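You operate a simulated robot arm through the tools that you are given. There is no shell and no other tool. Be economical: measure what you need, move in short steps, check, and stop when the job is done.

Carry out the task below with a simulated robot arm. There is one attempt and no reset: what you move stays moved.

TASK
Switch the switch of the width gauge on.
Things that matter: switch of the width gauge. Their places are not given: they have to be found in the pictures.

It is judged by the outcome, as a careful person would: the job done as asked, and still so three seconds after it is handed in. It fails if anything else is knocked over, pushed out of place, dropped, spilled or broken.

THE ROBOT
A 7-joint arm with a two-finger parallel gripper, fixed in place. Base frame: the origin is at the foot of the arm, x ahead of it, y to its left, z up; the work surface is at about z = 0.027. Lengths are in m, angles in degrees, forces in N, time in s.
With the tool pointing down near the work surface it reaches from about 0.22 to 0.62 m from the base axis. Its first joint turns from -66.0 to 66.0 degrees. Payload 2.6 kg.
Tool frame: the origin (TCP) lies between the finger pads and is the grasp point; the fingertips stand 0.03 m ahead of it; z points along the fingers, y is the line along which they close. The gripper opens to 0.094 m. The fingers are 0.028 m wide and 0.01 m thick; the gripper's body (0.05 by 0.096 m) begins 0.055 m behind the TCP.
Orientation is that of the tool frame in the base frame, as a unit quaternion [x, y, z, w]. With the fingers straight down and closing along the base's y, the tool's x points along the base's -x, its y along +y and its z along -z.

THE INTERFACE
- The arm moves only by the tool arm_command. Its argument "motion" is a list of rows, each a list of 7 numbers: the shift along the base's x, y, z in m, then the turn, a rotation vector about the base's x, y, z in degrees, then the finger opening in m, from 0 to 0.094. In form: [[x, y, z, wx, wy, wz, claw], ...]. A call has 1 to 10 rows; each row is the pose to reach, as a shift and turn from the pose commanded when the call began. A row lasts 0.2 s, in which the tool goes at most 0.05 m and 8.6 degrees; a call with a longer step from one row to the next is refused whole, and so is a gripper value outside its range. A pose out of reach is approached as far as the arm can. The call stops where the force on the tool passes 40 N (or 10 N more than at its start, if that is more) or the arm is blocked; 0.2 s more then pass. The fingers move at their own pace (about 0.072 m/s each) and stop on an object; they squeeze with about 30 N. The grip force told is the motor's: it shows also when the fingers shut on nothing. Time passes only in rows, and 0.2 s behind the last, so rows that repeat a pose let the fingers close. It gives the time, the measured TCP pose, the force on the tool (base axes), the opening and the grip force at its end, in the units of the frame above (readings bear some noise), and new pictures: "pictures" is both (left out), scene, wrist or none.
- Cameras (640 x 400 px; columns grow to the right, rows downward): "scene" is fixed at [0.0315, 0.4235, 0.5799]; the picture's right is [-0.83, -0.56, 0.00], its down [-0.23, 0.35, -0.91] and it looks along [0.51, -0.75, -0.42] (base axes); focal length 328 px, centre (320, 200). "wrist" rides on the gripper at [-0.037, 0, -0.058] in the tool frame; the picture's right is [0.00, -1.00, 0.00], its down [0.97, 0.00, -0.24] and it looks along [0.24, 0.00, 0.97] (tool axes); focal length 218 px, centre (320, 200).
- point_at(camera, pixels): for up to 12 pixels [column, row] of the newest picture of that camera ("zoom" is the newest enlarged one), the place [x, y, z] in the base frame of the surface seen there, good to about 0.002 m. No time passes.
- zoom(camera, box): a new picture of the part [left, top, right, bottom] of that camera's present view, enlarged. No time passes.
- close_job(): hands the job in; it is judged then, once.

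Work in short steps. Measure before you move; look again where a grasp or a placing could have gone wrong, and mend it. You have 60 turns and 100 pictures in all, the two below and enlarged ones among them. Open the gripper and draw the arm clear of the work before you hand the job in, unless the task says otherwise; then end with one line.

The tools are called after ">>>" as a command line: name --pt "numbers of a row" for each row, then --argument value for the rest, lists and objects as JSON in quotes. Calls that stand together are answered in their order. arm_command: Moves the arm, as the interface text tells. Its arguments: {"type":"object","properties":{"motion":{"type":"array","items":{"type":"array","items":{"type":"number"}}},"pictures":{"type":"string","enum":["both","scene","wrist","none"]}},"required":["motion"]} The other tools are called the same way: point_at (camera, pixels) gives the place of the surface under pixels of a picture; zoom (camera, box) takes an enlarged picture of a part of a camera's view; close_job () hands the job in.

At the start:

```text
time_s: 0.0
ee_pos: [0.3971, -0.0768, 0.3479]
tcp_rot: [0.001, 1.0, 0.0, 0.0]
contact_force: [-0.2, -0.4, 1.1]
gripper_width: 0.0941
finger_force: 0.1
```

scene: 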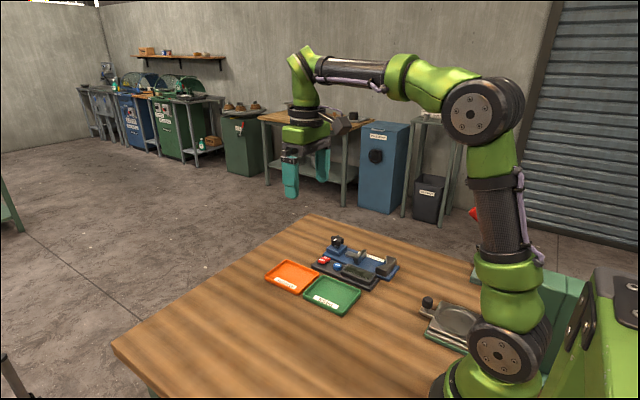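
wrist: 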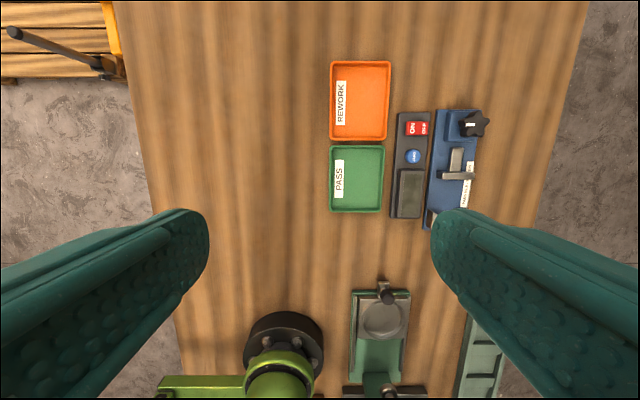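

The width gauge seems to be the blue fixture with the dark panel bearing a red ON switch near wrist (415,128). I zoom in on it from both cameras.

>>> zoom --camera "wrist" --box '[380, 90, 500, 240]'

>>> zoom --camera "scene" --box '[300, 225, 410, 295]'

>>> point_at --camera "wrist" --pixels '[[412, 128], [424, 128], [400, 128], [413, 156], [410, 195], [473, 124], [455, 165], [412, 115]]'

```text
2.67 times, centred on (440, 165) of wrist
```

zoom: 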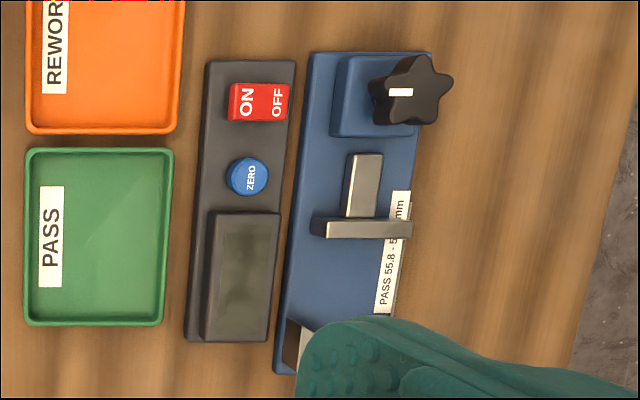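

```text
5.71 times, centred on (355, 260) of scene
```

zoom: 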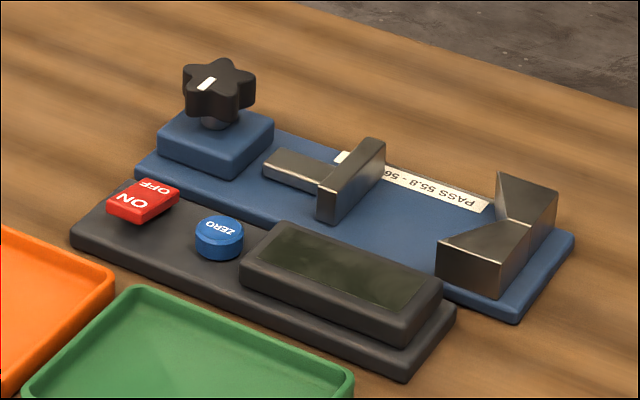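

```text
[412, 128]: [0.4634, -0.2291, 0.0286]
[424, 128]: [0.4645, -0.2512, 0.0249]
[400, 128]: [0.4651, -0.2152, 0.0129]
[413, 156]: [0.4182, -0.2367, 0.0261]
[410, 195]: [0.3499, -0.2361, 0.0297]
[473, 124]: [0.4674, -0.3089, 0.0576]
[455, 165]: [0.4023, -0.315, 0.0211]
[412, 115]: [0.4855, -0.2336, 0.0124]
```

The rocker's ON end (zoom 130,200) sits higher than its OFF end, so it is off and ON has to be pressed. I measure it more finely in the scene zoom and check the table height.

>>> point_at --camera "zoom" --pixels '[[132, 200], [155, 187], [118, 195], [145, 208], [135, 182], [172, 186], [220, 225], [90, 235], [340, 262], [215, 80], [600, 300], [60, 290]]'

>>> zoom --camera "scene" --box '[310, 245, 350, 275]'

```text
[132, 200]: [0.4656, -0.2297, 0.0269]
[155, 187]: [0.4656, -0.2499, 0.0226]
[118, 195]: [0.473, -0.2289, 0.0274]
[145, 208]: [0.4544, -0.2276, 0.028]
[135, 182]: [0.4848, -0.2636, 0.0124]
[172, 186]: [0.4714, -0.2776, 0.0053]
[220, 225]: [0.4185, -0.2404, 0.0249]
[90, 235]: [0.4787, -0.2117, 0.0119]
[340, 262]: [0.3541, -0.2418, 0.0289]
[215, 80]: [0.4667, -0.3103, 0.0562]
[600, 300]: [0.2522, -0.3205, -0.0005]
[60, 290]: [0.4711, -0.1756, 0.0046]
```

```text
13.33 times, centred on (330, 260) of scene
```

zoom: 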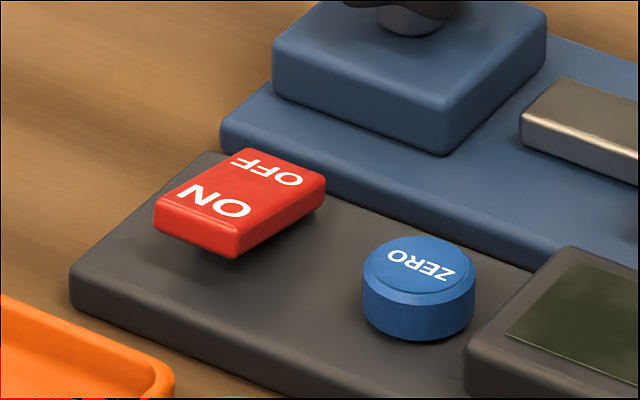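

Target: ON end at about (0.464, -0.225). I close the fingers, move over it, and come down to a TCP z of about 0.12 (the measured table z of about 0 disagrees with the stated 0.027, so I keep some margin).

>>> arm_command --pt "0.015 -0.035 0 0 0 0 0.06" --pt "0.03 -0.07 0 0 0 0 0.03" --pt "0.045 -0.105 0 0 0 0 0" --pt "0.067 -0.145 0 0 0 0 0" --pt "0.067 -0.145 -0.045 0 0 0 0" --pt "0.067 -0.145 -0.09 0 0 0 0" --pt "0.067 -0.145 -0.135 0 0 0 0" --pt "0.067 -0.145 -0.18 0 0 0 0" --pt "0.067 -0.145 -0.225 0 0 0 0" --pt "0.067 -0.145 -0.225 0 0 0 0"

>>> zoom --camera "scene" --box '[290, 205, 390, 285]'

```text
time_s: 2.2
ee_pos: [0.4631, -0.2224, 0.1228]
tcp_rot: [0.0, 1.0, 0.0, 0.0]
contact_force: [-0.2, -0.1, -0.2]
gripper_width: 0.0
finger_force: 29.9
```

scene: 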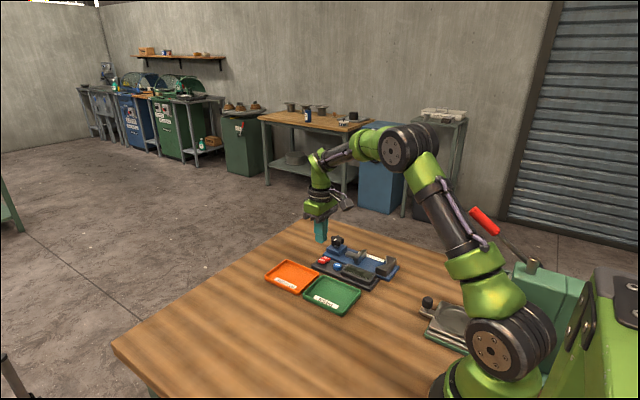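
wrist: 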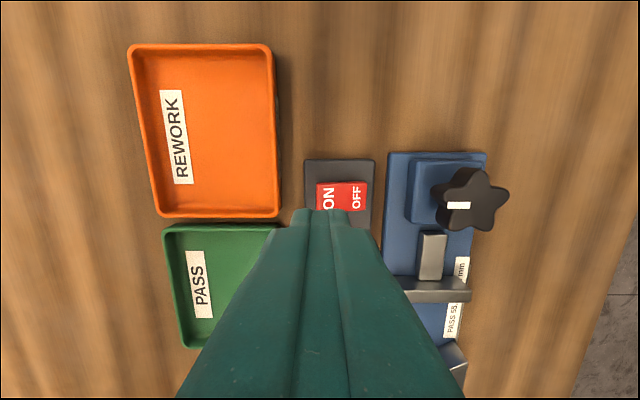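

```text
5.00 times, centred on (340, 245) of scene
```

zoom: 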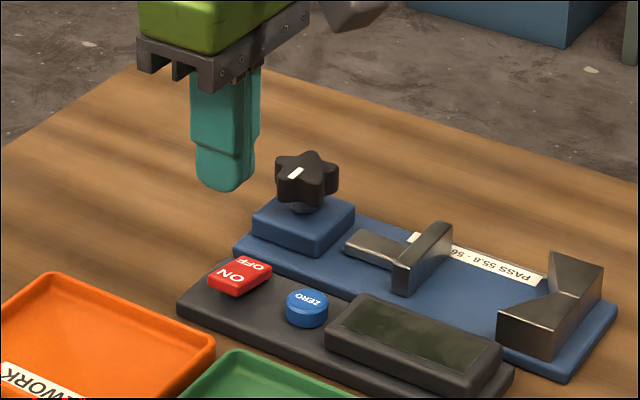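

Before pressing, I check the fingertip position (zoom 228,185) against the rocker to confirm the two frames agree.

>>> point_at --camera "zoom" --pixels '[[228, 186], [212, 180], [245, 178], [230, 275], [252, 264]]'

>>> point_at --camera "wrist" --pixels '[[328, 196], [357, 196], [320, 190], [310, 175], [364, 190], [312, 213], [340, 213]]'

```text
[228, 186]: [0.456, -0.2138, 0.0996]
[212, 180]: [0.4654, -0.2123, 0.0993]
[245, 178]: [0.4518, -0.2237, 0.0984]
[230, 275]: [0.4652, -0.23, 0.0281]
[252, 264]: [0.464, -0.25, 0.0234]
```

```text
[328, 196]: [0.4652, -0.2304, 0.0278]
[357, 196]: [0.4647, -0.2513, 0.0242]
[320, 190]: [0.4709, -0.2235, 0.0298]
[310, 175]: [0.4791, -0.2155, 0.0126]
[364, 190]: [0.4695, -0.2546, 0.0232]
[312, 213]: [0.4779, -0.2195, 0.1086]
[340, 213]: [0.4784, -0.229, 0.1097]
```

The frames agree (tip ≈0.093, rocker ON top ≈0.029, panel ≈0.0125). I shift 2 mm to +y and descend to just above the rocker, then press in small steps down to tip z ≈0.021.

>>> arm_command --pt "0.001 0.002 -0.03 0 0 0 0" --pt "0.001 0.002 -0.055 0 0 0 0" --pt "0.001 0.002 -0.06 0 0 0 0" --pt "0.001 0.002 -0.063 0 0 0 0" --pt "0.001 0.002 -0.066 0 0 0 0" --pt "0.001 0.002 -0.069 0 0 0 0" --pt "0.001 0.002 -0.072 0 0 0 0"

>>> zoom --camera "scene" --box '[300, 235, 360, 280]'

```text
time_s: 3.9
ee_pos: [0.4652, -0.2207, 0.0542]
tcp_rot: [0.003, 1.0, -0.001, 0.001]
contact_force: [-2.7, 2.3, 5.9]
gripper_width: 0.0
finger_force: 30.5
stopped in row 7: the force on the tool passed its limit (the readings are from after the stop); the commanded pose is now the measured one
```

scene: 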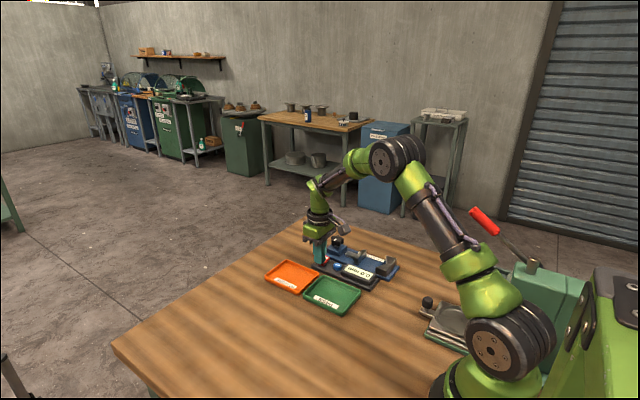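
wrist: 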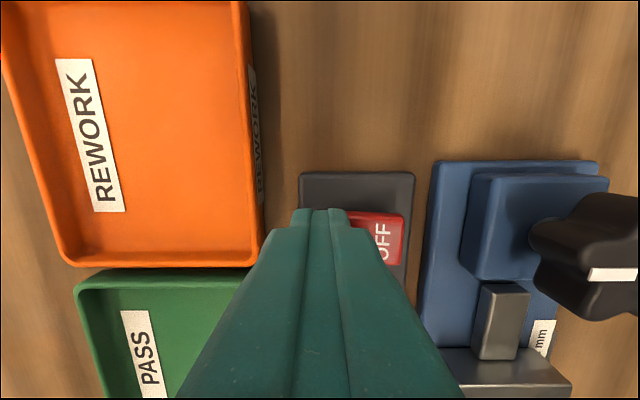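

```text
8.89 times, centred on (330, 258) of scene
```

zoom: 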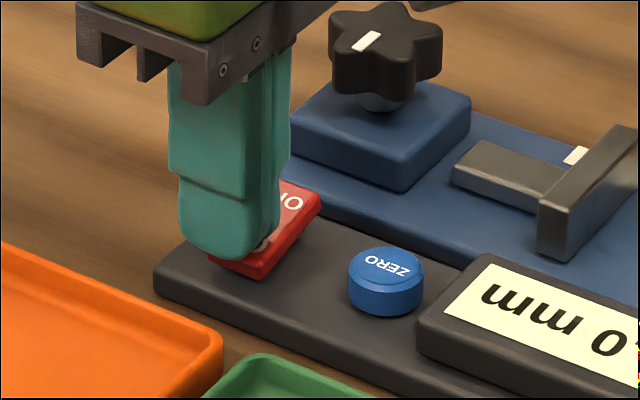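

The display is lit and the rocker now tilts the other way. I go straight up and check that it stays on.

>>> arm_command --pt "0 0 0.03 0 0 0 0" --pt "0 0 0.075 0 0 0 0" --pt "0 0 0.12 0 0 0 0" --pt "0 0 0.165 0 0 0 0" --pt "0 0 0.21 0 0 0 0" --pt "0 0 0.25 0 0 0 0.04" --pt "0 0 0.25 0 0 0 0.08" --pt "0 0 0.25 0 0 0 0.09" --pt "0 0 0.25 0 0 0 0.09"

>>> zoom --camera "scene" --box '[260, 225, 410, 320]'

```text
time_s: 5.8
ee_pos: [0.4645, -0.22, 0.3042]
tcp_rot: [0.002, 1.0, -0.001, 0.002]
contact_force: [0.5, -0.3, 0.2]
gripper_width: 0.0903
finger_force: 0.0
```

scene: 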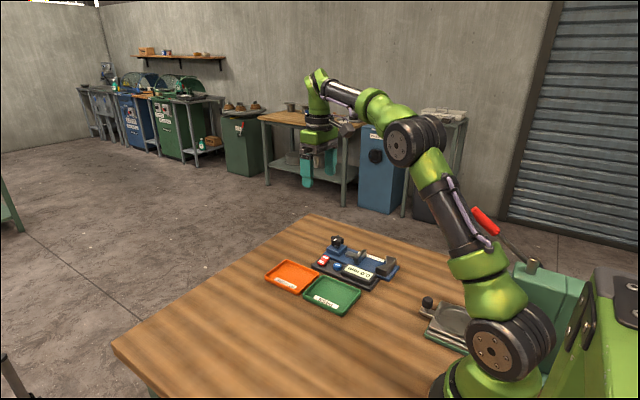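
wrist: 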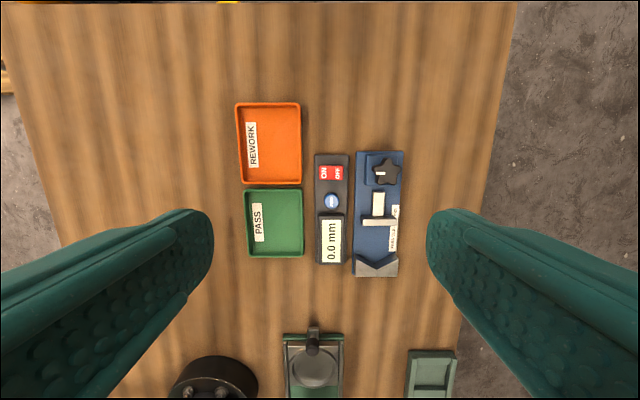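

```text
4.21 times, centred on (335, 272) of scene
```

zoom: 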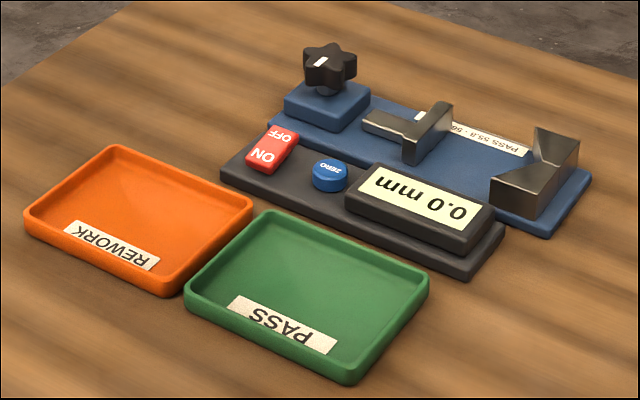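

The switch has stayed in the ON position, the display reads 0.0 mm, and nothing else has moved. The gripper is open and the arm is clear, so I hand the job in.

>>> close_job

```text
The job is handed in.
```

The width gauge is switched on: the rocker is latched at ON, the display reads 0.0 mm, and nothing else was moved.
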